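You operate a simulated robot arm through the tools that you are given. There is no shell and no other tool. Be economical: measure what you need, move in short steps, check, and stop when the job is done.

The job below is to be done with a simulated robot arm. You get a single attempt, and the scene is never put back.

Task
Close the gap with the spacer that the gap gauge asks for.
Fine: open the green clamp lever, seat the spacer in the pocket, clamp again; the white blank goes from the pocket to its spot before the spacer. Set down upright: white blank. Where these are worked on the way, their far stop is far enough and under half their travel is too little: green clamp lever.

Only the result counts: the job must be done as asked and must still hold three seconds after the hand-in. Knocking over, shifting, dropping, spilling or breaking anything else fails it.

Robot
A 7-joint arm with a two-finger parallel gripper, fixed in place. Base frame: the origin is at the foot of the arm, x ahead of it, y to its left, z up; the work surface is at about z = 0.78. Lengths are in m, angles in degrees, forces in N, time in s.
With the tool pointing down near the work surface it reaches from about 0.3 to 0.7 m from the base axis. Its first joint turns from -66.0 to 66.0 degrees. Payload 1.57 kg.
The TCP is the grasp point between the finger pads, 0.03 m short of the fingertips. In the tool frame z runs along the fingers and y along their closing line. Largest opening 0.11 m; finger width 0.024, thickness 0.012; the body of the gripper, 0.048 by 0.112 m, starts 0.078 m behind the TCP.
Orientation is that of the tool frame in the base frame, as [roll, pitch, yaw] about the fixed x, y, z axes, in that order (R = Rz(yaw) Ry(pitch) Rx(roll)). With the fingers straight down and closing along the base's y, the tool's x points along the base's -x, its y along +y and its z along -z.

Tools
- The arm moves only by the tool jog_arm. Its argument "steps" is a list of rows, each an object (a shift or turn left out is 0, a gripper value left out holds the last) with "xyz": the shift along the tool's x, y, z in m, a list of three; "turn": the turn, a rotation vector about the tool's x, y, z in degrees, a list of three; "hand": the closure, from 0 (fully open) to 1 (shut). In form: [{"xyz": [x, y, z], "turn": [wx, wy, wz], "hand": hand}, ...]. A call has 1 to 8 rows; each row is the pose to reach, as a shift and turn from the pose commanded when the call began, along the tool's axes at that moment. A row lasts 0.2 s, in which the tool goes at most 0.05 m and 8.6 degrees; a call with a longer step from one row to the next is refused whole, and so is a gripper value outside its range. Where a pose cannot be reached the arm comes as near as it can. A force on the tool above 40 N (or 10 N above the force at the start of the call, whichever is more), or a blocked arm, ends the call early, and 0.2 s more pass. Each finger travels about 0.108 m/s and halts on what it meets, pressing with about 25 N; the grip force reading is that of the motor and also rises with nothing between the fingers. The clock runs only during rows and for 0.2 s after the last one: add rows that repeat a pose to give the fingers time. It gives the time, the measured TCP pose, the force on the tool (base axes), the opening and the grip force at its end, in the units of the frame above (readings bear some noise), with the torque about the TCP (base axes, N m) and any sound that the robot's microphone picked up.
- Cameras (640 x 400 px; columns grow to the right, rows downward): "scene" is fixed at [0.1696, -0.3922, 1.411]; the picture's right is [0.76, -0.65, 0.00], its down [-0.33, -0.38, -0.87] and it looks along [0.57, 0.66, -0.50] (base axes); focal length 353 px, centre (320, 200). "wrist" rides on the gripper at [0.07, 0.016, -0.141] in the tool frame; the picture's right is [-0.23, 0.97, 0.00], its down [-0.85, -0.20, -0.48] and it looks along [-0.47, -0.11, 0.88] (tool axes); focal length 222 px, centre (320, 200). There is no depth. A picture from a camera that has moved, and an enlarged one, comes with that camera's place and axes in the base frame and with its lens.
- camera(camera): a new picture of that camera. No time passes.
- enlarge(camera, box): a new picture of the part [left, top, right, bottom] of that camera's present view, enlarged. No time passes.
- sign_off(): hands the job in; it is judged then, once.

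Work in short steps. Places have to be worked out from the pictures, the camera data and where the tool is seen: move nearer, look again, correct. Check each grasp and each placing, and mend what went wrong. You have 120 turns and 68 pictures in all, those below and enlarged ones among them. Open the gripper and draw the arm clear of the work before you hand the job in, unless the task says otherwise; then end with one line.

The tools are called after ">>>" as name(argument=value, ...) on one line, values as JSON. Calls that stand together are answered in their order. jog_arm: Moves the arm, as the interface text tells. Its arguments: {"type":"object","properties":{"steps":{"type":"array","items":{"type":"object","properties":{"xyz":{"type":"array","items":{"type":"number"}},"turn":{"type":"array","items":{"type":"number"}},"hand":{"type":"number"}}}}},"required":["steps"]} The other tools are called the same way: camera (camera) takes a picture; enlarge (camera, box) takes an enlarged picture of a part of a camera's view; sign_off () hands the job in.

At the start:

```text
time_s: 0.0
tool_pos: [0.4741, 0.0475, 1.1926]
tool_rot: [-180.0, 0.0, -180.0]
force: [-0.1, -0.4, 0.4]
ft_torque: [0.02, -0.01, 0.02]
opening: 0.11
gripper_force: 0.0
```

scene: 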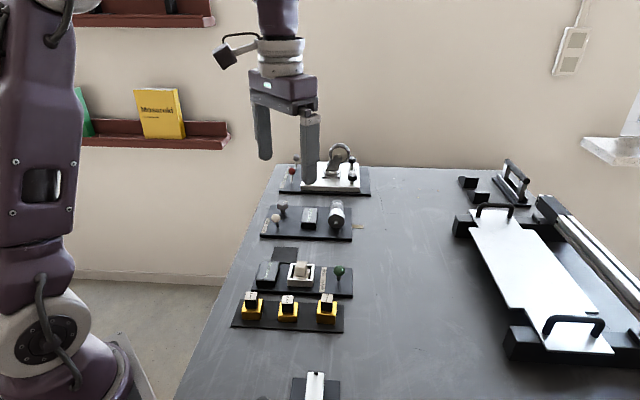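
wrist: 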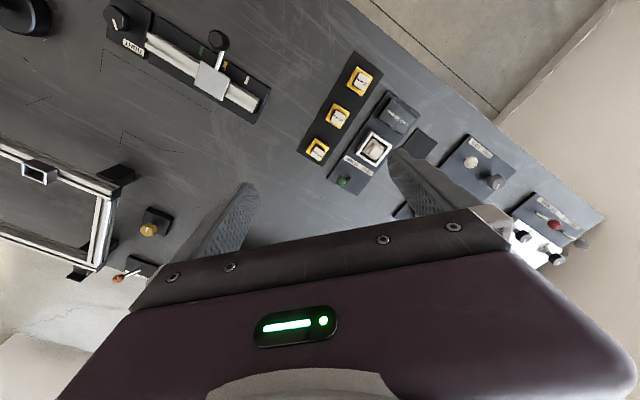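

The scene shows several small panels; I'll enlarge to identify the pocket, lever, gauge and spacers.

>>> enlarge(camera="scene", box=[220, 230, 380, 330])

>>> enlarge(camera="wrist", box=[280, 40, 480, 220])

>>> enlarge(camera="wrist", box=[80, 0, 280, 125])

```text
4.00 times, centred on (300, 280) of scene
camera zoom: at [0.1696, -0.3922, 1.411], right [0.76, -0.65, 0.0], down [-0.33, -0.38, -0.87], along [0.57, 0.66, -0.5], focal length 1412 px, centre (400, -120)
```

zoom: 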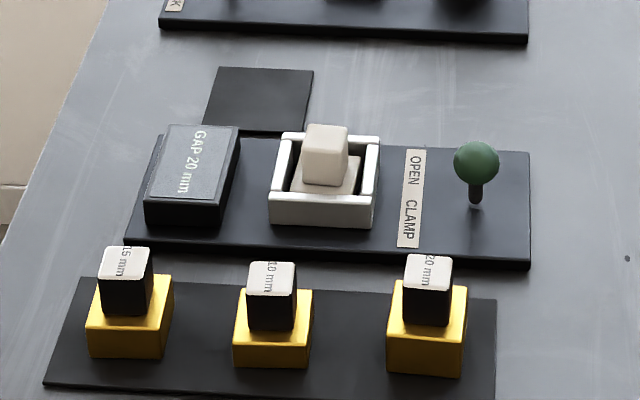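

```text
2.22 times, centred on (380, 130) of wrist
camera zoom: at [0.4051, 0.0644, 1.333], right [0.23, 0.97, 0.0], down [0.85, -0.2, 0.48], along [0.47, -0.11, -0.88], focal length 494 px, centre (187, 356)
```

zoom: 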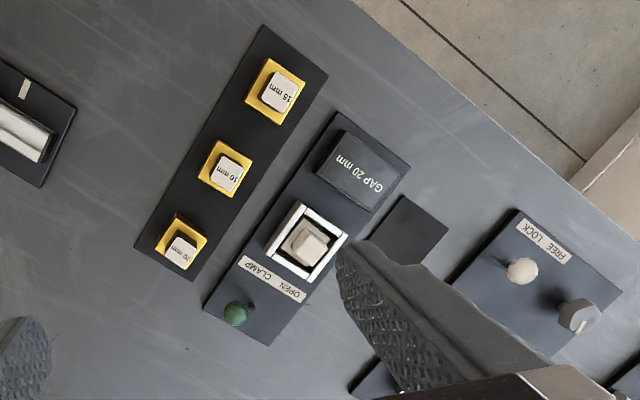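

```text
3.20 times, centred on (180, 62) of wrist
camera zoom: at [0.4051, 0.0644, 1.333], right [0.23, 0.97, 0.0], down [0.85, -0.2, 0.48], along [0.47, -0.11, -0.88], focal length 711 px, centre (768, 640)
```

zoom: 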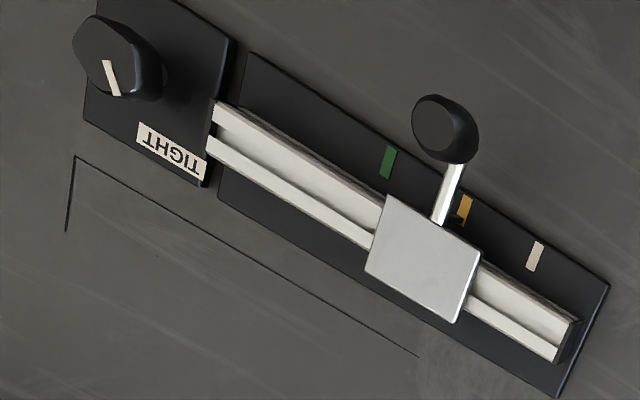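

The gauge asks for 20 mm, and the 20 mm spacer is the one near (0.55, 0.03). The blank is at about (0.573, 0.15), the lever at about (0.625, 0.066), and the panel is yawed about 45°. I'll move closer with the tool turned to match the panel.

>>> jog_arm(steps=[{"xyz": [-0.018, 0.012, 0.023], "turn": [0, 0, 7.5]}, {"xyz": [-0.035, 0.024, 0.047], "turn": [0, 0, 15]}, {"xyz": [-0.053, 0.036, 0.07], "turn": [0, 0, 22.5]}, {"xyz": [-0.07, 0.048, 0.093], "turn": [0, 0, 30]}, {"xyz": [-0.088, 0.06, 0.117], "turn": [0, 0, 37.5]}, {"xyz": [-0.106, 0.0725, 0.14], "turn": [0, 0, 45]}])

>>> camera(camera="wrist")

```text
time_s: 1.4
tool_pos: [0.5821, 0.118, 1.0528]
tool_rot: [-180.0, 0.0, 134.9]
force: [0.0, -0.4, -1.0]
ft_torque: [-0.05, -0.02, 0.0]
opening: 0.1098
gripper_force: 0.0
```

```text
62 pictures are left
camera wrist: at [0.544, 0.1791, 1.1935], right [0.85, 0.53, 0.0], down [0.46, -0.75, 0.48], along [0.25, -0.41, -0.88], focal length 222 px, centre (320, 200)
```

wrist: 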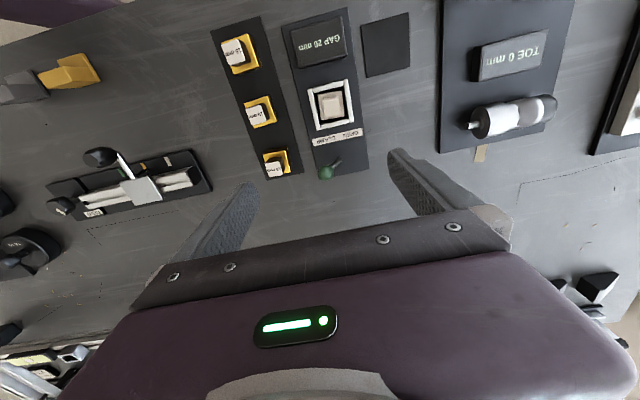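

I can see the whole station; enlarging it for precise measurement.

>>> enlarge(camera="wrist", box=[200, 0, 420, 190])

>>> enlarge(camera="scene", box=[280, 250, 360, 300])

```text
2.11 times, centred on (310, 95) of wrist
camera zoom: at [0.544, 0.1791, 1.1935], right [0.85, 0.53, 0.0], down [0.46, -0.75, 0.48], along [0.25, -0.41, -0.88], focal length 468 px, centre (341, 421)
```

zoom: 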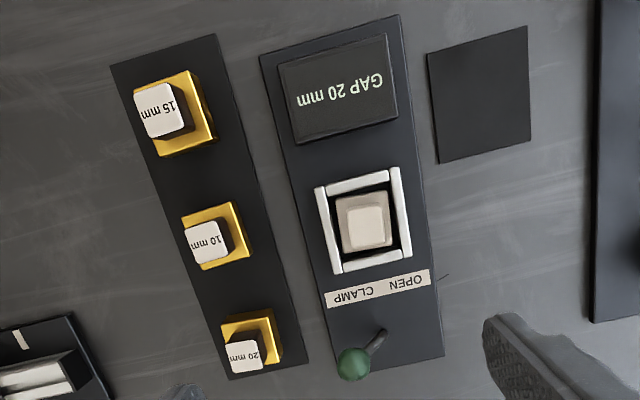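

```text
8.00 times, centred on (320, 275) of scene
camera zoom: at [0.1696, -0.3922, 1.411], right [0.76, -0.65, 0.0], down [-0.33, -0.38, -0.87], along [0.57, 0.66, -0.5], focal length 2825 px, centre (320, -400)
```

zoom: 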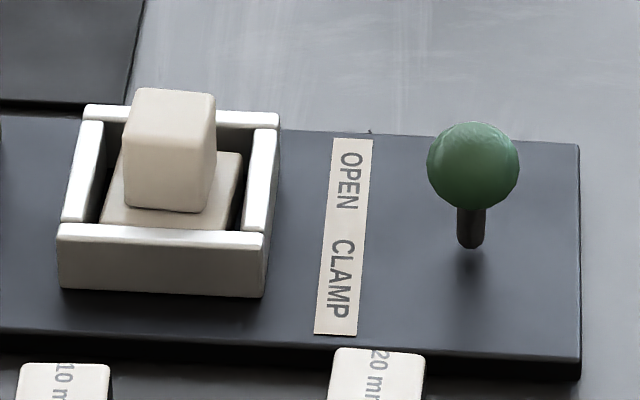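

Triangulation: the lever ball is at (0.624, 0.067, 0.848) and its pivot at about (0.643, 0.086), so it leans about 25° toward CLAMP. I'll close the fingers and hover on its CLAMP side.

>>> jog_arm(steps=[{"xyz": [-0.016, -0.0106, 0.03], "hand": 1}, {"xyz": [-0.033, -0.021, 0.06], "hand": 1}, {"xyz": [-0.049, -0.032, 0.09], "hand": 1}, {"xyz": [-0.0656, -0.0423, 0.125], "hand": 1}, {"xyz": [-0.0656, -0.0423, 0.135], "hand": 1}])

>>> camera(camera="wrist")

>>> enlarge(camera="scene", box=[260, 200, 400, 320])

```text
time_s: 2.6
tool_pos: [0.5989, 0.0416, 0.9158]
tool_rot: [180.0, 0.0, 135.1]
force: [0.7, -0.4, 0.3]
ft_torque: [-0.01, 0.01, 0.0]
opening: 0.0
gripper_force: 21.0
```

```text
59 pictures are left
camera wrist: at [0.5608, 0.1035, 1.0566], right [0.85, 0.53, 0.0], down [0.46, -0.75, 0.48], along [0.25, -0.41, -0.88], focal length 222 px, centre (320, 200)
```

wrist: 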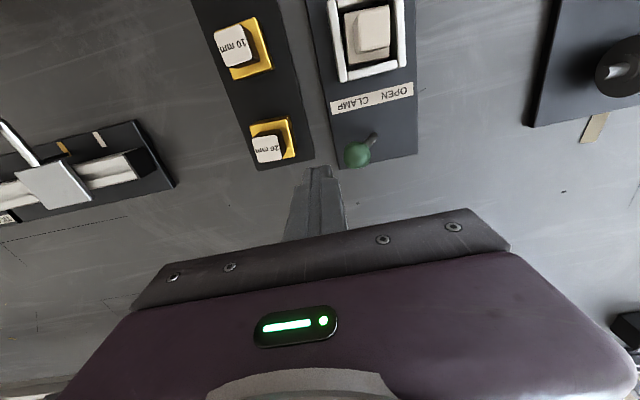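

```text
3.33 times, centred on (330, 260) of scene
camera zoom: at [0.1696, -0.3922, 1.411], right [0.76, -0.65, 0.0], down [-0.33, -0.38, -0.87], along [0.57, 0.66, -0.5], focal length 1177 px, centre (287, 0)
```

zoom: 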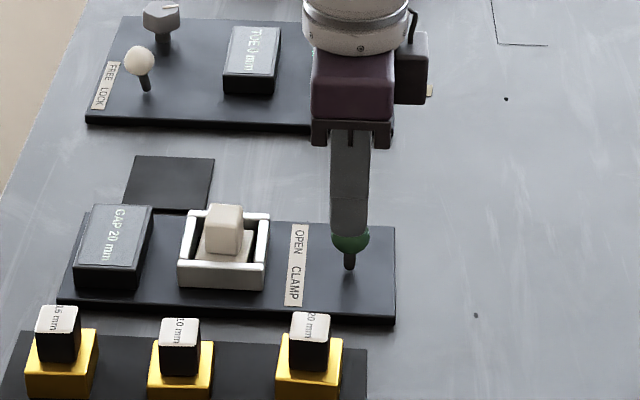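

The ball position is confirmed. I'll lower beside the ball and start pushing it in +v toward OPEN.

>>> jog_arm(steps=[{"xyz": [0, 0, 0.025], "hand": 1}, {"xyz": [0, 0, 0.047], "hand": 1}, {"xyz": [0, 0.01, 0.047], "hand": 1}, {"xyz": [0, 0.02, 0.047], "hand": 1}, {"xyz": [0, 0.03, 0.047], "hand": 1}, {"xyz": [0, 0.04, 0.047], "hand": 1}, {"xyz": [0, 0.05, 0.047], "hand": 1}, {"xyz": [0, 0.06, 0.047], "hand": 1}])

>>> camera(camera="wrist")

```text
time_s: 4.4
tool_pos: [0.6393, 0.0859, 0.8702]
tool_rot: [-179.9, 0.0, 135.0]
force: [0.7, -0.8, 0.1]
ft_torque: [0.02, 0.03, 0.01]
opening: 0.0
gripper_force: 21.4
```

```text
57 pictures are left
camera wrist: at [0.6013, 0.1472, 1.0112], right [0.85, 0.53, 0.0], down [0.46, -0.75, 0.48], along [0.25, -0.41, -0.88], focal length 222 px, centre (320, 200)
```

wrist: 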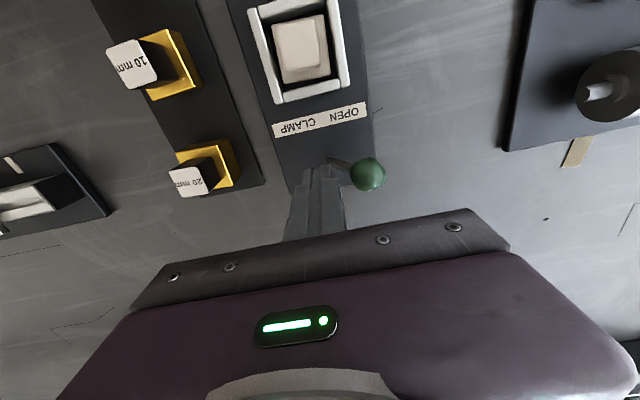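

The lever has swung over to OPEN. I'll push slightly further to make sure it is at its stop, then back off and rise.

>>> jog_arm(steps=[{"xyz": [0, 0.007, 0], "hand": 1}, {"xyz": [0, 0.014, 0], "hand": 1}])

>>> camera(camera="wrist")

```text
time_s: 5.0
tool_pos: [0.6472, 0.094, 0.8684]
tool_rot: [-179.8, -0.1, 135.0]
force: [-12.9, -8.8, 7.2]
ft_torque: [-0.25, 0.35, -0.04]
opening: 0.0
gripper_force: 20.5
```

```text
56 pictures are left
camera wrist: at [0.6103, 0.1561, 1.011], right [0.85, 0.53, -0.01], down [0.47, -0.74, 0.48], along [0.25, -0.41, -0.88], focal length 222 px, centre (320, 200)
```

wrist: 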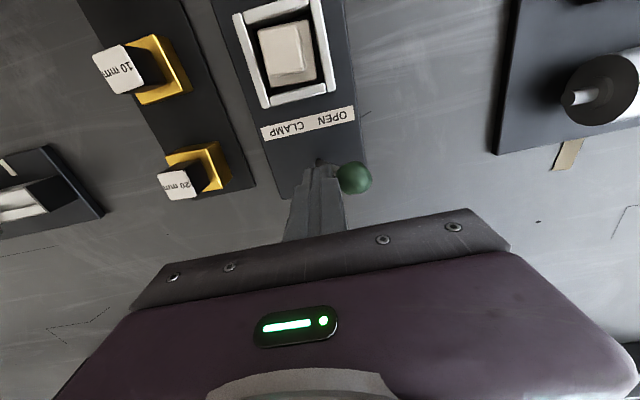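

The 16 N contact shows the lever is at its far stop. I'll back off, rise, open and hover over the blank.

>>> jog_arm(steps=[{"xyz": [0, -0.02, 0], "hand": 1}, {"xyz": [0, -0.02, -0.045], "hand": 1}, {"xyz": [0, -0.015, -0.09], "hand": 0.8}, {"xyz": [0.03, -0.01, -0.1], "hand": 0.5}, {"xyz": [0.06, -0.005, -0.1], "hand": 0.4}, {"xyz": [0.091, -0.005, -0.1], "hand": 0.4}, {"xyz": [0.091, -0.005, -0.1], "hand": 0.4}])

>>> camera(camera="wrist")

>>> enlarge(camera="scene", box=[260, 220, 380, 300])

```text
time_s: 6.6
tool_pos: [0.5822, 0.1583, 0.9703]
tool_rot: [-180.0, 0.0, 135.1]
force: [0.1, -0.4, 0.7]
ft_torque: [0.01, -0.02, 0.02]
opening: 0.066
gripper_force: 0.0
```

```text
55 pictures are left
camera wrist: at [0.5448, 0.2197, 1.1115], right [0.85, 0.53, 0.0], down [0.46, -0.75, 0.48], along [0.25, -0.41, -0.88], focal length 222 px, centre (320, 200)
```

wrist: 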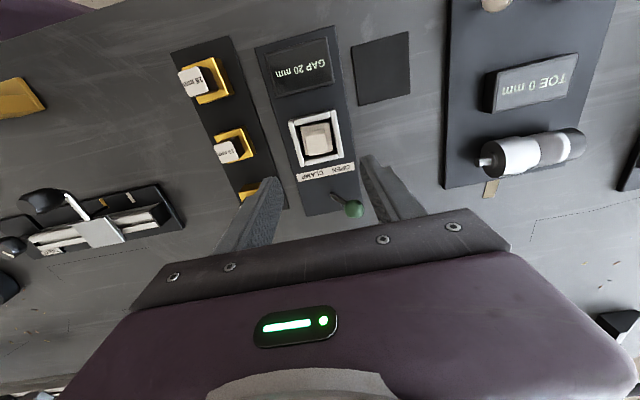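

```text
5.00 times, centred on (320, 260) of scene
camera zoom: at [0.1697, -0.3922, 1.411], right [0.76, -0.65, 0.0], down [-0.33, -0.38, -0.87], along [0.57, 0.66, -0.5], focal length 1766 px, centre (320, -100)
```

zoom: 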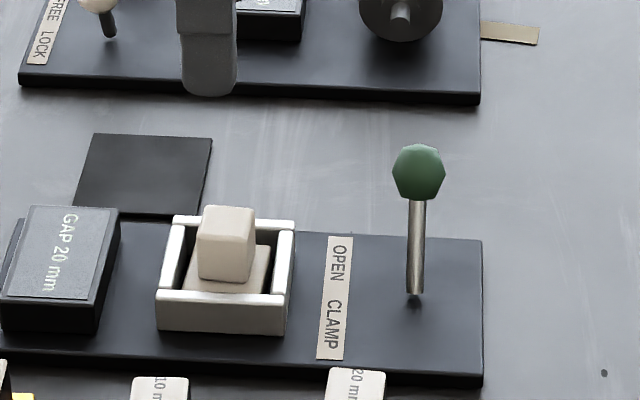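

The lever stays OPEN. Now an enlarged view of the blank and its spot.

>>> enlarge(camera="wrist", box=[260, 20, 420, 180])

>>> enlarge(camera="scene", box=[270, 240, 330, 290])

```text
2.50 times, centred on (340, 100) of wrist
camera zoom: at [0.5448, 0.2197, 1.1115], right [0.85, 0.53, 0.0], down [0.46, -0.75, 0.48], along [0.25, -0.41, -0.88], focal length 555 px, centre (270, 450)
```

zoom: 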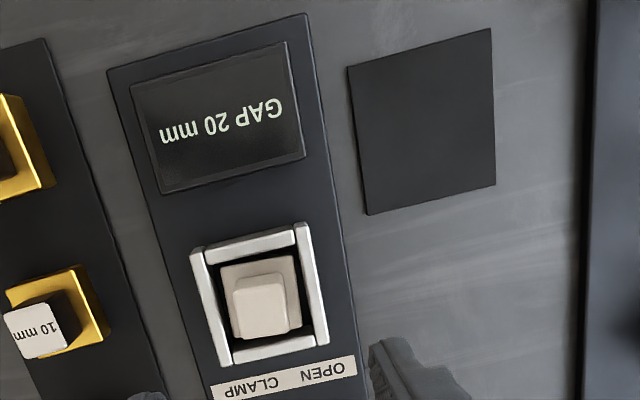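

```text
8.00 times, centred on (300, 265) of scene
camera zoom: at [0.1697, -0.3922, 1.411], right [0.76, -0.65, 0.0], down [-0.33, -0.38, -0.87], along [0.57, 0.66, -0.5], focal length 2825 px, centre (480, -320)
```

zoom: 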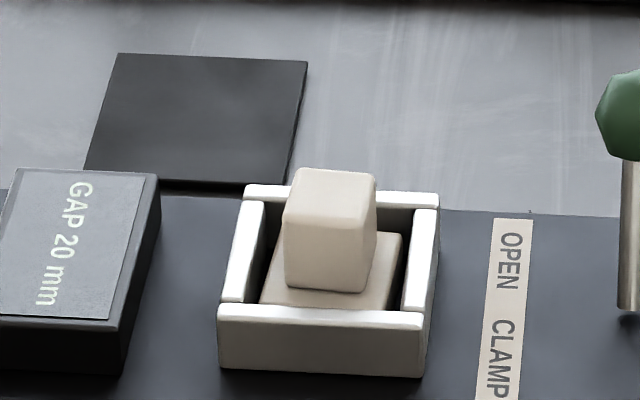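

The knob top triangulates to (0.5795, 0.1565, 0.833), the pocket wall tops are at about 0.81, and the blank's spot is at about (0.6085, 0.2695). I'll descend in line with the knob and check.

>>> jog_arm(steps=[{"xyz": [0.001, -0.003, 0.04], "hand": 0.45}, {"xyz": [0.001, -0.003, 0.08], "hand": 0.45}, {"xyz": [0.001, -0.003, 0.095], "hand": 0.45}, {"xyz": [0.001, -0.003, 0.1], "hand": 0.45}])

>>> enlarge(camera="wrist", box=[200, 60, 440, 240])

>>> enlarge(camera="scene", box=[260, 230, 350, 300])

```text
time_s: 7.6
tool_pos: [0.5795, 0.1578, 0.8683]
tool_rot: [-179.9, 0.0, 134.9]
force: [0.5, -0.1, -0.1]
ft_torque: [0.01, 0.0, -0.01]
opening: 0.0607
gripper_force: 0.1
```

```text
2.22 times, centred on (320, 150) of wrist
camera zoom: at [0.542, 0.218, 1.0102], right [0.85, 0.53, 0.0], down [0.46, -0.75, 0.48], along [0.25, -0.41, -0.88], focal length 494 px, centre (320, 311)
```

zoom: 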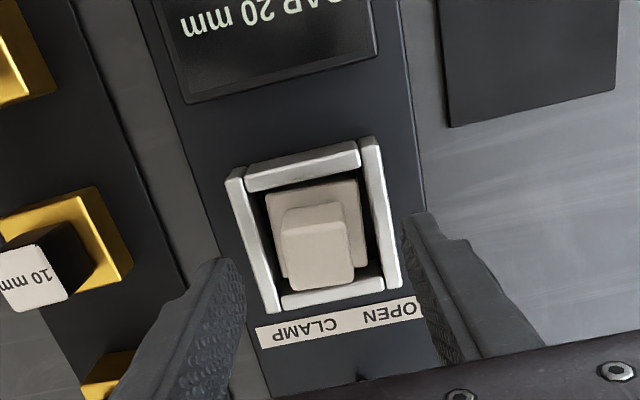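

```text
5.71 times, centred on (305, 265) of scene
camera zoom: at [0.1697, -0.3922, 1.411], right [0.76, -0.65, 0.0], down [-0.33, -0.38, -0.87], along [0.57, 0.66, -0.5], focal length 2018 px, centre (406, -171)
```

zoom: 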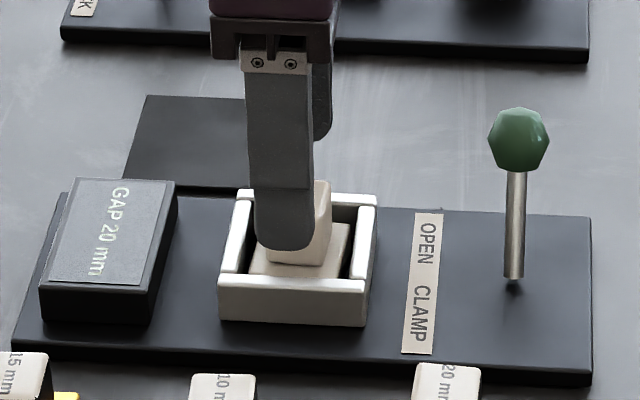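

Fingers straddle the knob well, maybe 3 mm too far along +u. I'll correct that, descend so the tips stay just above the base flange, and close.

>>> jog_arm(steps=[{"xyz": [-0.003, 0, 0.012], "hand": 0.45}, {"xyz": [-0.003, 0, 0.022], "hand": 0.45}, {"xyz": [-0.003, 0, 0.022], "hand": 0.7}, {"xyz": [-0.003, 0, 0.022], "hand": 1}, {"xyz": [-0.003, 0, 0.022], "hand": 1}])

>>> enlarge(camera="scene", box=[260, 230, 350, 300])

```text
time_s: 8.8
tool_pos: [0.5824, 0.1552, 0.8473]
tool_rot: [179.9, 0.0, 135.0]
force: [-0.2, 0.1, 1.3]
ft_torque: [-0.01, 0.01, -0.01]
opening: 0.0251
gripper_force: 25.5
```

```text
5.71 times, centred on (305, 265) of scene
camera zoom: at [0.1696, -0.3922, 1.411], right [0.76, -0.65, 0.0], down [-0.33, -0.38, -0.87], along [0.57, 0.66, -0.5], focal length 2018 px, centre (406, -171)
```

zoom: 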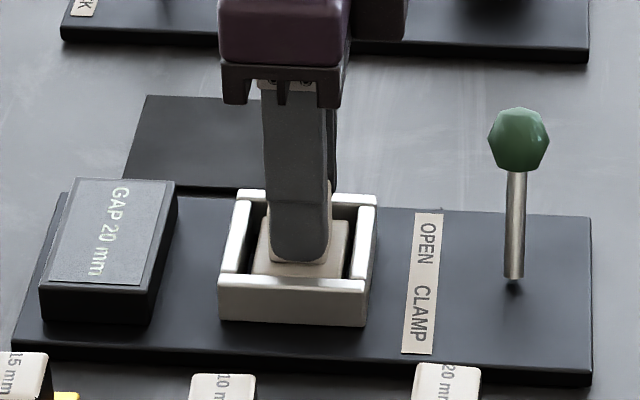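

The knob is held at 25.1 mm. I'll lift straight up and carry it above its spot.

>>> jog_arm(steps=[{"xyz": [0, 0, -0.015]}, {"xyz": [0, 0, -0.035]}, {"xyz": [0, 0, -0.06]}, {"xyz": [0.016, 0.025, -0.06]}, {"xyz": [0.031, 0.05, -0.06]}, {"xyz": [0.047, 0.075, -0.06]}, {"xyz": [0.0624, 0.0993, -0.06]}, {"xyz": [0.0624, 0.0993, -0.06]}])

>>> enlarge(camera="scene", box=[240, 200, 360, 290])

>>> enlarge(camera="wrist", box=[200, 60, 440, 240])

```text
time_s: 10.6
tool_pos: [0.607, 0.2686, 0.9076]
tool_rot: [-180.0, 0.0, 135.0]
force: [-0.6, 0.7, -0.4]
ft_torque: [0.0, 0.0, 0.01]
opening: 0.0249
gripper_force: 25.5
```

```text
4.44 times, centred on (300, 245) of scene
camera zoom: at [0.1697, -0.3922, 1.411], right [0.76, -0.65, 0.0], down [-0.33, -0.38, -0.87], along [0.57, 0.66, -0.5], focal length 1570 px, centre (409, 0)
```

zoom: 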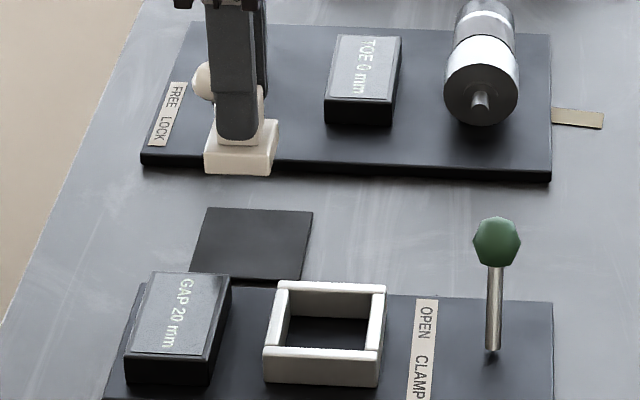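

```text
2.22 times, centred on (320, 150) of wrist
camera zoom: at [0.5696, 0.3297, 1.0485], right [0.85, 0.53, 0.0], down [0.46, -0.75, 0.48], along [0.25, -0.41, -0.88], focal length 494 px, centre (320, 311)
```

zoom: 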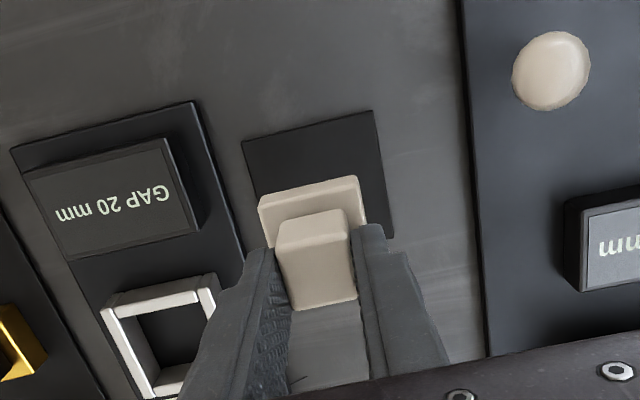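

The blank is aligned over its spot, with its bottom at about 0.852 and the surface at about 0.782. I'll descend 6 cm and then creep.

>>> jog_arm(steps=[{"xyz": [0, 0, 0.03]}, {"xyz": [0, 0, 0.055]}, {"xyz": [0, 0, 0.06]}, {"xyz": [0, 0, 0.062]}, {"xyz": [0, 0, 0.064]}, {"xyz": [0, 0, 0.066]}])

>>> enlarge(camera="scene", box=[260, 210, 350, 280])

```text
time_s: 12.0
tool_pos: [0.6077, 0.2691, 0.8401]
tool_rot: [180.0, 0.0, 135.0]
force: [0.2, 0.4, -0.6]
ft_torque: [0.04, -0.01, 0.0]
opening: 0.0249
gripper_force: 24.7
```

```text
5.71 times, centred on (305, 245) of scene
camera zoom: at [0.1697, -0.3922, 1.411], right [0.76, -0.65, 0.0], down [-0.33, -0.38, -0.87], along [0.57, 0.66, -0.5], focal length 2018 px, centre (406, -57)
```

zoom: 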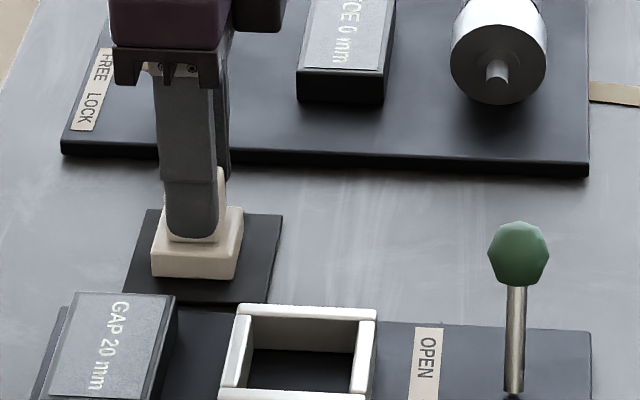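

No contact yet (force near zero), so I'll keep creeping down in 2 mm steps.

>>> jog_arm(steps=[{"xyz": [0, 0, 0.0015]}, {"xyz": [0, 0, 0.003]}, {"xyz": [0, 0, 0.0045]}, {"xyz": [0, 0, 0.006]}])

```text
time_s: 13.0
tool_pos: [0.6076, 0.2689, 0.8363]
tool_rot: [179.8, 0.1, 135.0]
force: [-2.4, -1.6, 22.1]
ft_torque: [-0.09, 0.06, 0.01]
opening: 0.025
gripper_force: 25.3
```

Contact at 22 N. I'll relieve the push, open gently and rise.

>>> jog_arm(steps=[{"xyz": [0, 0, -0.002]}, {"xyz": [0, 0, -0.002], "hand": 0.6}, {"xyz": [0, 0, -0.002], "hand": 0.45}, {"xyz": [0, 0, -0.002], "hand": 0.45}, {"xyz": [0, 0, -0.04], "hand": 0.45}, {"xyz": [0, 0, -0.085], "hand": 0.45}])

>>> enlarge(camera="scene", box=[260, 210, 350, 280])

>>> enlarge(camera="wrist", box=[200, 20, 440, 200])

```text
time_s: 14.4
tool_pos: [0.6074, 0.2693, 0.9221]
tool_rot: [179.9, 0.0, 135.0]
force: [-0.2, 0.0, -1.1]
ft_torque: [0.02, 0.0, -0.04]
opening: 0.0603
gripper_force: 0.1
```

```text
5.71 times, centred on (305, 245) of scene
camera zoom: at [0.1696, -0.3922, 1.411], right [0.76, -0.65, 0.0], down [-0.33, -0.38, -0.87], along [0.57, 0.66, -0.5], focal length 2018 px, centre (406, -57)
```

zoom: 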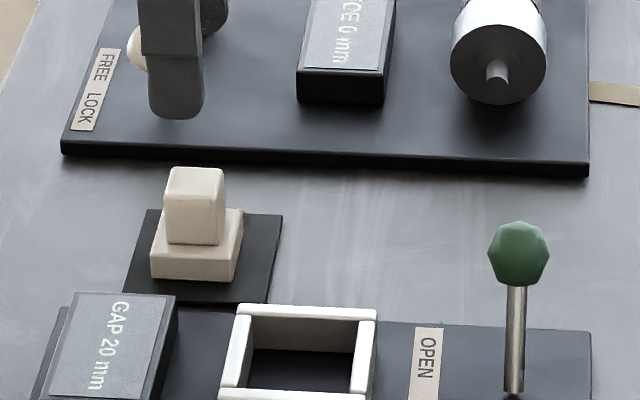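

```text
2.22 times, centred on (320, 110) of wrist
camera zoom: at [0.5701, 0.3306, 1.0625], right [0.85, 0.53, 0.0], down [0.46, -0.75, 0.48], along [0.25, -0.41, -0.88], focal length 494 px, centre (320, 400)
```

zoom: 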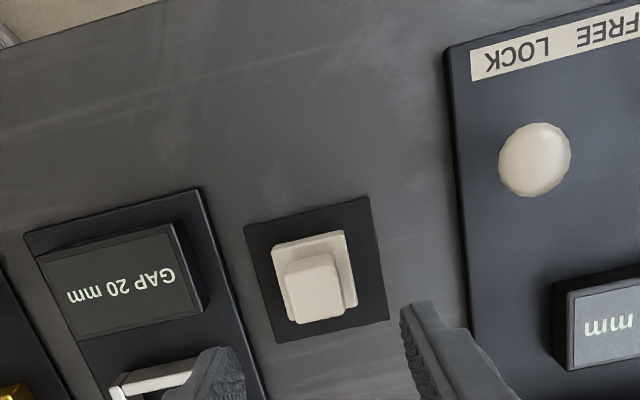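

The blank stands upright on its spot, centred to within a few mm. Now I'll hover over the 20 mm spacer near (0.548, 0.027).

>>> jog_arm(steps=[{"xyz": [-0.01, -0.02, -0.03]}, {"xyz": [-0.03, -0.052, -0.04]}, {"xyz": [-0.05, -0.085, -0.04]}, {"xyz": [-0.07, -0.117, -0.04]}, {"xyz": [-0.09, -0.15, -0.04]}, {"xyz": [-0.11, -0.182, -0.04]}, {"xyz": [-0.1293, -0.2133, -0.04]}, {"xyz": [-0.1293, -0.2133, -0.04]}])

>>> enlarge(camera="wrist", box=[200, 20, 440, 200])

>>> enlarge(camera="scene", box=[280, 270, 370, 340])

```text
time_s: 16.2
tool_pos: [0.5469, 0.0251, 0.9619]
tool_rot: [-180.0, 0.0, 135.0]
force: [0.3, -0.2, 0.7]
ft_torque: [0.0, 0.0, 0.0]
opening: 0.0607
gripper_force: 0.1
```

```text
2.22 times, centred on (320, 110) of wrist
camera zoom: at [0.5093, 0.0854, 1.102], right [0.85, 0.53, 0.0], down [0.46, -0.75, 0.48], along [0.25, -0.41, -0.88], focal length 494 px, centre (320, 400)
```

zoom: 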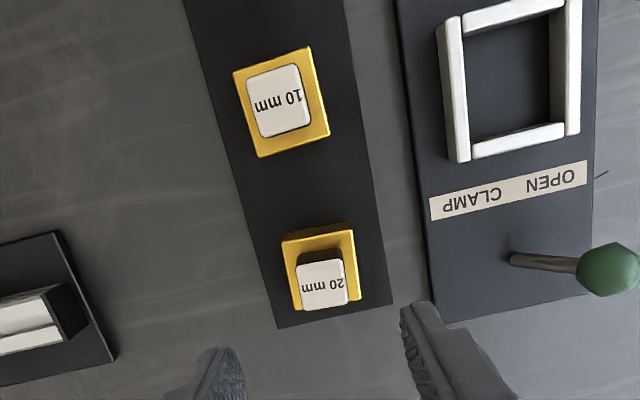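

```text
5.71 times, centred on (325, 305) of scene
camera zoom: at [0.1696, -0.3922, 1.411], right [0.76, -0.65, 0.0], down [-0.33, -0.38, -0.87], along [0.57, 0.66, -0.5], focal length 2018 px, centre (291, -400)
```

zoom: 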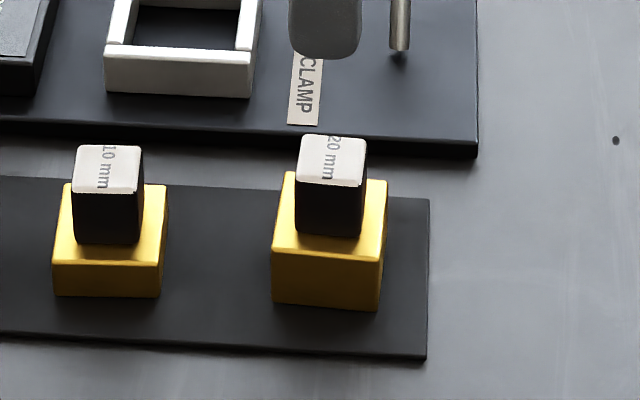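

The 20 mm spacer's knob top is at (0.549, 0.025, 0.8415), the same form as the blank. I'll descend to TCP z≈0.876 and check alignment.

>>> jog_arm(steps=[{"xyz": [-0.0015, 0.001, 0.04]}, {"xyz": [-0.0015, 0.001, 0.075]}, {"xyz": [-0.0015, 0.001, 0.086]}, {"xyz": [-0.0015, 0.001, 0.086]}])

>>> enlarge(camera="wrist", box=[200, 60, 440, 240])

>>> enlarge(camera="scene", box=[280, 270, 370, 340])

```text
time_s: 17.2
tool_pos: [0.5508, 0.0257, 0.8747]
tool_rot: [-180.0, -0.1, 135.1]
force: [-0.7, -0.5, 0.1]
ft_torque: [0.02, 0.0, 0.0]
opening: 0.0606
gripper_force: 0.0
```

```text
2.22 times, centred on (320, 150) of wrist
camera zoom: at [0.5128, 0.0864, 1.0161], right [0.85, 0.53, 0.0], down [0.46, -0.75, 0.48], along [0.25, -0.41, -0.88], focal length 494 px, centre (320, 311)
```

zoom: 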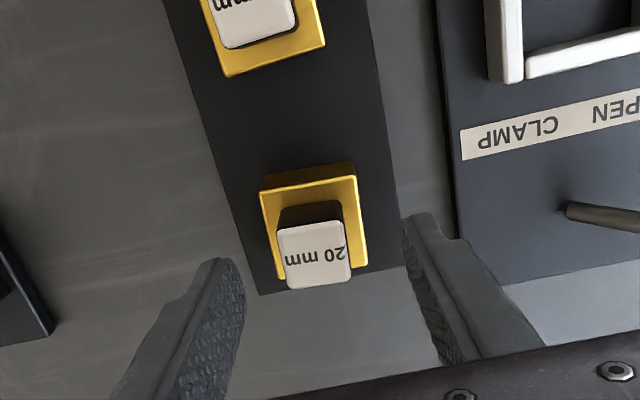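

```text
5.71 times, centred on (325, 305) of scene
camera zoom: at [0.1697, -0.3922, 1.411], right [0.76, -0.65, 0.0], down [-0.33, -0.38, -0.87], along [0.57, 0.66, -0.5], focal length 2018 px, centre (291, -400)
```

zoom: 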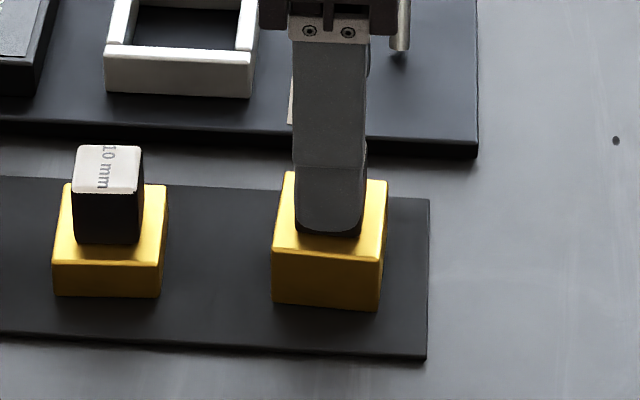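

Aligned within about 2 mm; I'll shift y by -2 mm, descend 2 cm and close.

>>> jog_arm(steps=[{"xyz": [0, -0.002, 0.01], "hand": 0.45}, {"xyz": [0, -0.002, 0.02], "hand": 0.45}, {"xyz": [0, -0.002, 0.02], "hand": 0.7}, {"xyz": [0, -0.002, 0.02], "hand": 1}, {"xyz": [0, -0.002, 0.02], "hand": 1}])

>>> enlarge(camera="scene", box=[280, 270, 370, 340])

```text
time_s: 18.4
tool_pos: [0.5495, 0.0237, 0.8559]
tool_rot: [180.0, 0.0, 135.0]
force: [1.6, 2.4, 2.1]
ft_torque: [0.13, -0.01, -0.01]
opening: 0.0256
gripper_force: 25.3
```

```text
5.71 times, centred on (325, 305) of scene
camera zoom: at [0.1697, -0.3922, 1.411], right [0.76, -0.65, 0.0], down [-0.33, -0.38, -0.87], along [0.57, 0.66, -0.5], focal length 2018 px, centre (291, -400)
```

zoom: 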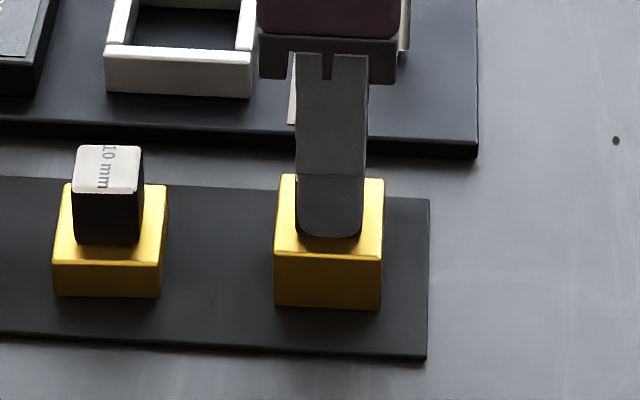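

The grip is firm at 25.6 mm. I'll lift and carry it over the pocket.

>>> jog_arm(steps=[{"xyz": [0, 0, -0.015]}, {"xyz": [0, 0, -0.04]}, {"xyz": [0, 0, -0.07]}, {"xyz": [0.018, 0.029, -0.07]}, {"xyz": [0.036, 0.058, -0.07]}, {"xyz": [0.054, 0.087, -0.07]}, {"xyz": [0.072, 0.1158, -0.07]}, {"xyz": [0.072, 0.1158, -0.07]}])

>>> enlarge(camera="wrist", box=[200, 60, 440, 240])

>>> enlarge(camera="scene", box=[250, 220, 350, 300])

```text
time_s: 20.2
tool_pos: [0.5797, 0.1583, 0.9257]
tool_rot: [180.0, 0.0, 135.0]
force: [0.1, -0.2, -2.7]
ft_torque: [0.0, 0.02, 0.01]
opening: 0.0256
gripper_force: 25.2
```

```text
2.22 times, centred on (320, 150) of wrist
camera zoom: at [0.5413, 0.2195, 1.0654], right [0.85, 0.53, 0.0], down [0.46, -0.75, 0.48], along [0.25, -0.41, -0.88], focal length 494 px, centre (320, 311)
```

zoom: 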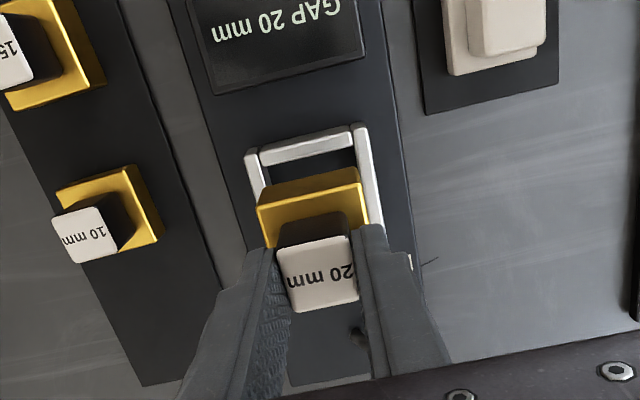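

```text
5.00 times, centred on (300, 260) of scene
camera zoom: at [0.1697, -0.3922, 1.411], right [0.76, -0.65, 0.0], down [-0.33, -0.38, -0.87], along [0.57, 0.66, -0.5], focal length 1766 px, centre (420, -100)
```

zoom: 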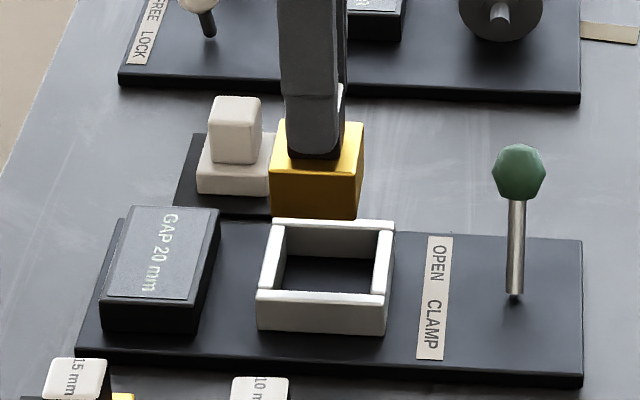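

Measured pocket centre is about (0.5813, 0.1567), so the tool needs about 2 mm along -x. I'll correct and descend to just above the rim.

>>> jog_arm(steps=[{"xyz": [-0.0022, 0, 0.015]}, {"xyz": [-0.0022, 0, 0.03]}, {"xyz": [-0.0022, 0, 0.035]}, {"xyz": [-0.0022, 0, 0.035]}])

>>> enlarge(camera="wrist", box=[240, 90, 400, 210])

>>> enlarge(camera="scene", box=[270, 240, 340, 295])

```text
time_s: 21.2
tool_pos: [0.5803, 0.1556, 0.8896]
tool_rot: [-180.0, -0.1, 135.0]
force: [-0.8, -0.8, -3.6]
ft_torque: [0.0, 0.0, 0.04]
opening: 0.0254
gripper_force: 25.1
```

```text
3.33 times, centred on (320, 150) of wrist
camera zoom: at [0.544, 0.2168, 1.03], right [0.85, 0.53, 0.0], down [0.46, -0.75, 0.48], along [0.25, -0.41, -0.88], focal length 740 px, centre (320, 367)
```

zoom: 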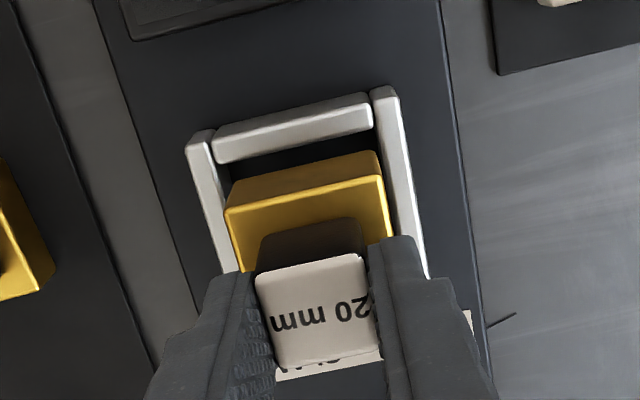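

```text
7.27 times, centred on (305, 268) of scene
camera zoom: at [0.1697, -0.3922, 1.411], right [0.76, -0.65, 0.0], down [-0.33, -0.38, -0.87], along [0.57, 0.66, -0.5], focal length 2568 px, centre (429, -291)
```

zoom: 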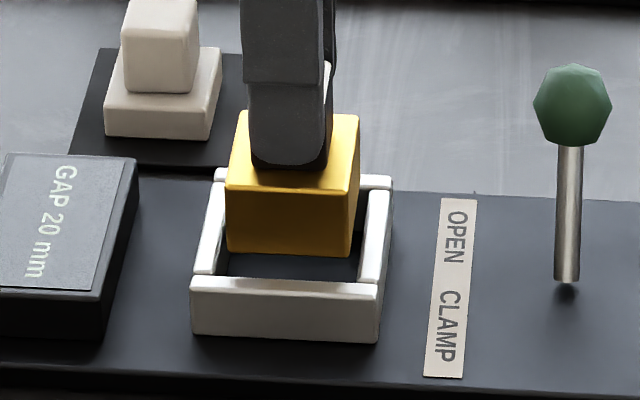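

Clearances around the block look near-even, with about 1 mm to correct in -y. Descending into the pocket in small steps.

>>> jog_arm(steps=[{"xyz": [0, -0.001, 0.005]}, {"xyz": [0, -0.001, 0.01]}, {"xyz": [0, -0.001, 0.015]}, {"xyz": [0, -0.001, 0.019]}, {"xyz": [0, -0.001, 0.022]}, {"xyz": [0, -0.001, 0.024]}])

>>> enlarge(camera="scene", box=[270, 240, 340, 295])

```text
time_s: 22.6
tool_pos: [0.5806, 0.155, 0.866]
tool_rot: [179.9, 0.0, 135.0]
force: [0.3, 1.0, -3.6]
ft_torque: [0.01, -0.02, -0.03]
opening: 0.0257
gripper_force: 25.0
```

```text
7.27 times, centred on (305, 268) of scene
camera zoom: at [0.1697, -0.3922, 1.411], right [0.76, -0.65, 0.0], down [-0.33, -0.38, -0.87], along [0.57, 0.66, -0.5], focal length 2568 px, centre (429, -291)
```

zoom: 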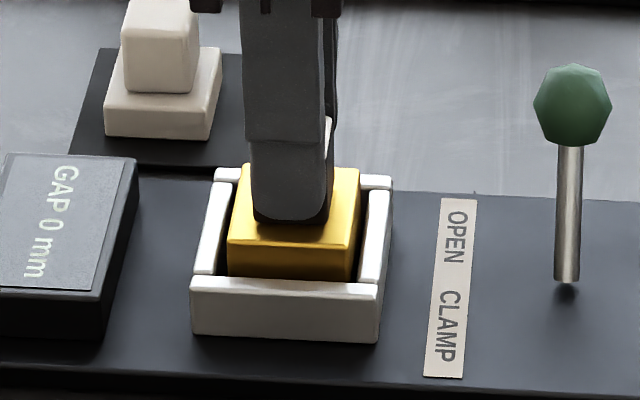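

It's inside the pocket and the gauge already reads GAP 0 mm. I'll creep down until contact.

>>> jog_arm(steps=[{"xyz": [0, 0, 0.0015]}, {"xyz": [0, 0, 0.003]}, {"xyz": [0, 0, 0.0045]}, {"xyz": [0, 0, 0.006]}, {"xyz": [0, 0, 0.0075]}])

```text
time_s: 23.8
tool_pos: [0.5799, 0.1534, 0.8597]
tool_rot: [179.8, 0.2, 135.0]
force: [1.8, -2.7, 19.2]
ft_torque: [-0.15, 0.0, -0.01]
opening: 0.0258
gripper_force: 25.2
```

Contact at 19 N at the expected floor height. I'll relieve, release and rise.

>>> jog_arm(steps=[{"xyz": [0, 0, -0.0015]}, {"xyz": [0, 0, -0.0015], "hand": 0.6}, {"xyz": [0, 0, -0.0015], "hand": 0.5}, {"xyz": [0, 0, -0.0015], "hand": 0.5}, {"xyz": [0, 0, -0.04], "hand": 0.5}, {"xyz": [0, 0, -0.08], "hand": 0.5}])

>>> enlarge(camera="scene", box=[270, 240, 340, 295])

>>> enlarge(camera="wrist", box=[240, 30, 420, 180])

```text
time_s: 25.2
tool_pos: [0.5789, 0.155, 0.9389]
tool_rot: [-179.9, 0.0, 135.1]
force: [-0.4, 0.5, 0.4]
ft_torque: [0.0, 0.01, 0.0]
opening: 0.055
gripper_force: 0.0
```

```text
7.27 times, centred on (305, 268) of scene
camera zoom: at [0.1696, -0.3922, 1.411], right [0.76, -0.65, 0.0], down [-0.33, -0.38, -0.87], along [0.57, 0.66, -0.5], focal length 2568 px, centre (429, -291)
```

zoom: 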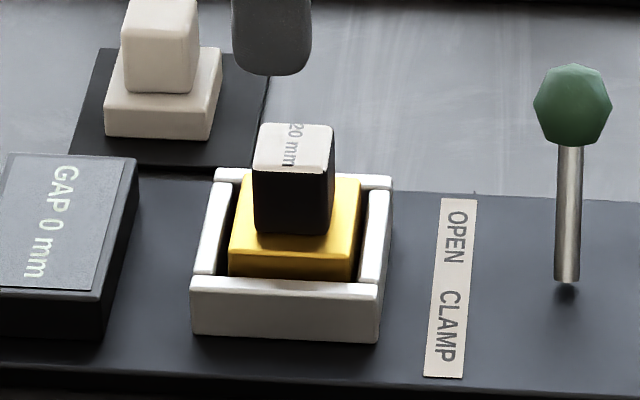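

```text
2.67 times, centred on (330, 105) of wrist
camera zoom: at [0.5415, 0.216, 1.0799], right [0.85, 0.53, 0.0], down [0.46, -0.75, 0.48], along [0.25, -0.41, -0.88], focal length 592 px, centre (293, 453)
```

zoom: 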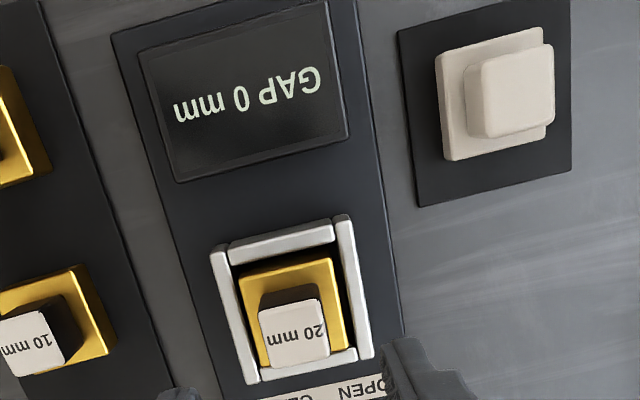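

The spacer is seated flush and the gauge reads 0 mm. Next is the lever: its ball is now at about (0.666, 0.109, 0.85), so I'll close the fingers and hover on its +v side.

>>> jog_arm(steps=[{"xyz": [0, 0.015, 0], "hand": 0.7}, {"xyz": [-0.01, 0.04, 0], "hand": 1}, {"xyz": [-0.03, 0.067, 0], "hand": 1}, {"xyz": [-0.055, 0.067, 0], "hand": 1}, {"xyz": [-0.08, 0.067, 0], "hand": 1}, {"xyz": [-0.094, 0.067, 0.01], "hand": 1}, {"xyz": [-0.094, 0.067, 0.01], "hand": 1}])

>>> enlarge(camera="wrist", box=[200, 60, 440, 240])

>>> enlarge(camera="scene", box=[280, 220, 380, 300])

```text
time_s: 26.8
tool_pos: [0.6826, 0.1318, 0.9302]
tool_rot: [-180.0, 0.0, 134.9]
force: [-0.8, 1.1, 0.5]
ft_torque: [0.04, 0.03, -0.01]
opening: 0.0002
gripper_force: 21.7
out of reach, approached as far as the arm can: row 5, 6, 7
```

```text
2.22 times, centred on (320, 150) of wrist
camera zoom: at [0.6452, 0.1931, 1.0714], right [0.85, 0.53, 0.0], down [0.46, -0.75, 0.48], along [0.25, -0.41, -0.88], focal length 494 px, centre (320, 311)
```

zoom: 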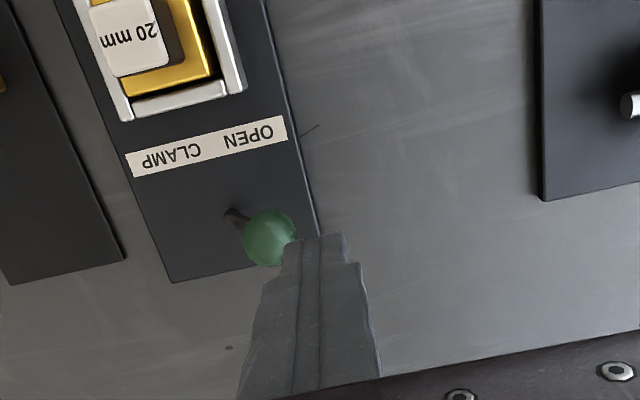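

```text
5.00 times, centred on (330, 260) of scene
camera zoom: at [0.1697, -0.3922, 1.411], right [0.76, -0.65, 0.0], down [-0.33, -0.38, -0.87], along [0.57, 0.66, -0.5], focal length 1766 px, centre (270, -100)
```

zoom: 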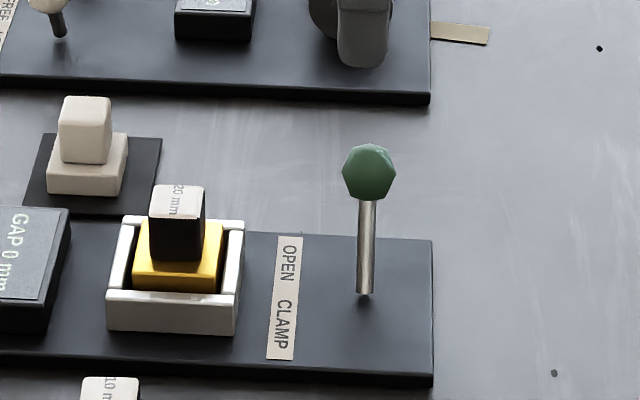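

The arm's reach ends at about 0.695 m, leaving only 3 mm of clearance behind the ball. I'll instead straddle the ball with slightly open fingers and push with the far finger, moving over the ball first at height.

>>> jog_arm(steps=[{"xyz": [-0.002, -0.014, 0], "hand": 0.7}, {"xyz": [-0.0045, -0.0285, 0], "hand": 0.5}, {"xyz": [-0.0045, -0.0285, 0], "hand": 0.5}])

```text
time_s: 27.6
tool_pos: [0.6672, 0.1091, 0.9304]
tool_rot: [-179.9, 0.0, 135.0]
force: [0.1, 0.6, 0.4]
ft_torque: [0.0, -0.01, 0.01]
opening: 0.055
gripper_force: 0.1
```

>>> enlarge(camera="wrist", box=[200, 60, 440, 240])

```text
2.22 times, centred on (320, 150) of wrist
camera zoom: at [0.6285, 0.17, 1.072], right [0.85, 0.53, 0.0], down [0.46, -0.75, 0.48], along [0.25, -0.41, -0.88], focal length 494 px, centre (320, 311)
```

zoom: 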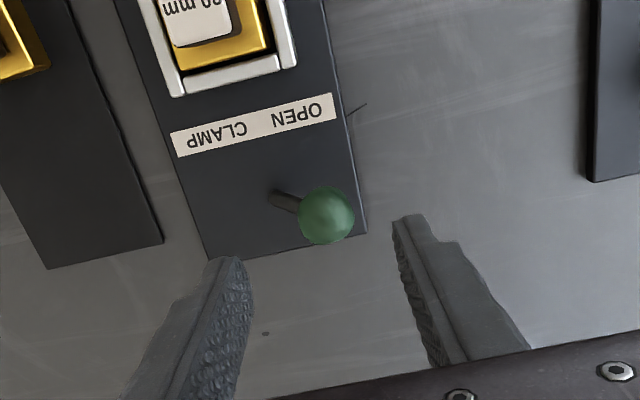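

The ball is computed at (0.6675, 0.111), right under the TCP. I'll descend to straddle it, then sweep in -y.

>>> jog_arm(steps=[{"xyz": [0, 0, 0.03], "hand": 0.5}, {"xyz": [0, 0, 0.06], "hand": 0.5}, {"xyz": [0, -0.01, 0.06], "hand": 0.5}, {"xyz": [0, -0.02, 0.06], "hand": 0.5}, {"xyz": [0, -0.03, 0.06], "hand": 0.5}, {"xyz": [0, -0.04, 0.06], "hand": 0.5}, {"xyz": [0, -0.05, 0.06], "hand": 0.5}, {"xyz": [0, -0.06, 0.06], "hand": 0.5}])

>>> enlarge(camera="wrist", box=[200, 60, 440, 240])

```text
time_s: 29.4
tool_pos: [0.6237, 0.0669, 0.8698]
tool_rot: [179.9, 0.0, 135.0]
force: [0.4, -0.6, 0.1]
ft_torque: [-0.02, 0.02, 0.01]
opening: 0.0552
gripper_force: 0.0
```

```text
2.22 times, centred on (320, 150) of wrist
camera zoom: at [0.5867, 0.1275, 1.0107], right [0.85, 0.53, 0.0], down [0.46, -0.75, 0.48], along [0.25, -0.41, -0.88], focal length 494 px, centre (320, 311)
```

zoom: 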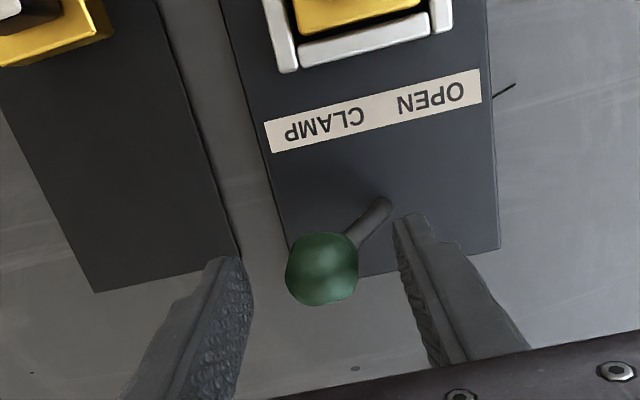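

The lever has flipped toward CLAMP. I'll push on to the far stop.

>>> jog_arm(steps=[{"xyz": [0, -0.007, 0], "hand": 0.5}, {"xyz": [0, -0.012, 0], "hand": 0.5}, {"xyz": [0, -0.016, 0], "hand": 0.5}, {"xyz": [0, -0.018, 0], "hand": 0.5}])

>>> enlarge(camera="wrist", box=[200, 60, 440, 240])

```text
time_s: 30.4
tool_pos: [0.6123, 0.0546, 0.8714]
tool_rot: [179.8, 0.1, 135.1]
force: [9.4, 10.9, 1.3]
ft_torque: [0.28, -0.33, -0.02]
opening: 0.0674
gripper_force: 6.4
```

```text
2.22 times, centred on (320, 150) of wrist
camera zoom: at [0.5737, 0.1159, 1.0113], right [0.85, 0.53, 0.0], down [0.46, -0.75, 0.48], along [0.26, -0.4, -0.88], focal length 494 px, centre (320, 311)
```

zoom: 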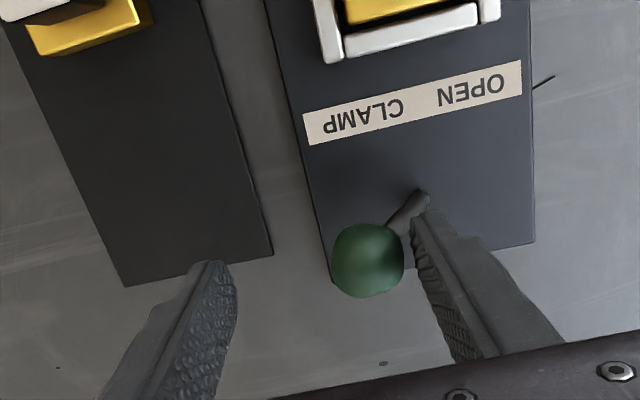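

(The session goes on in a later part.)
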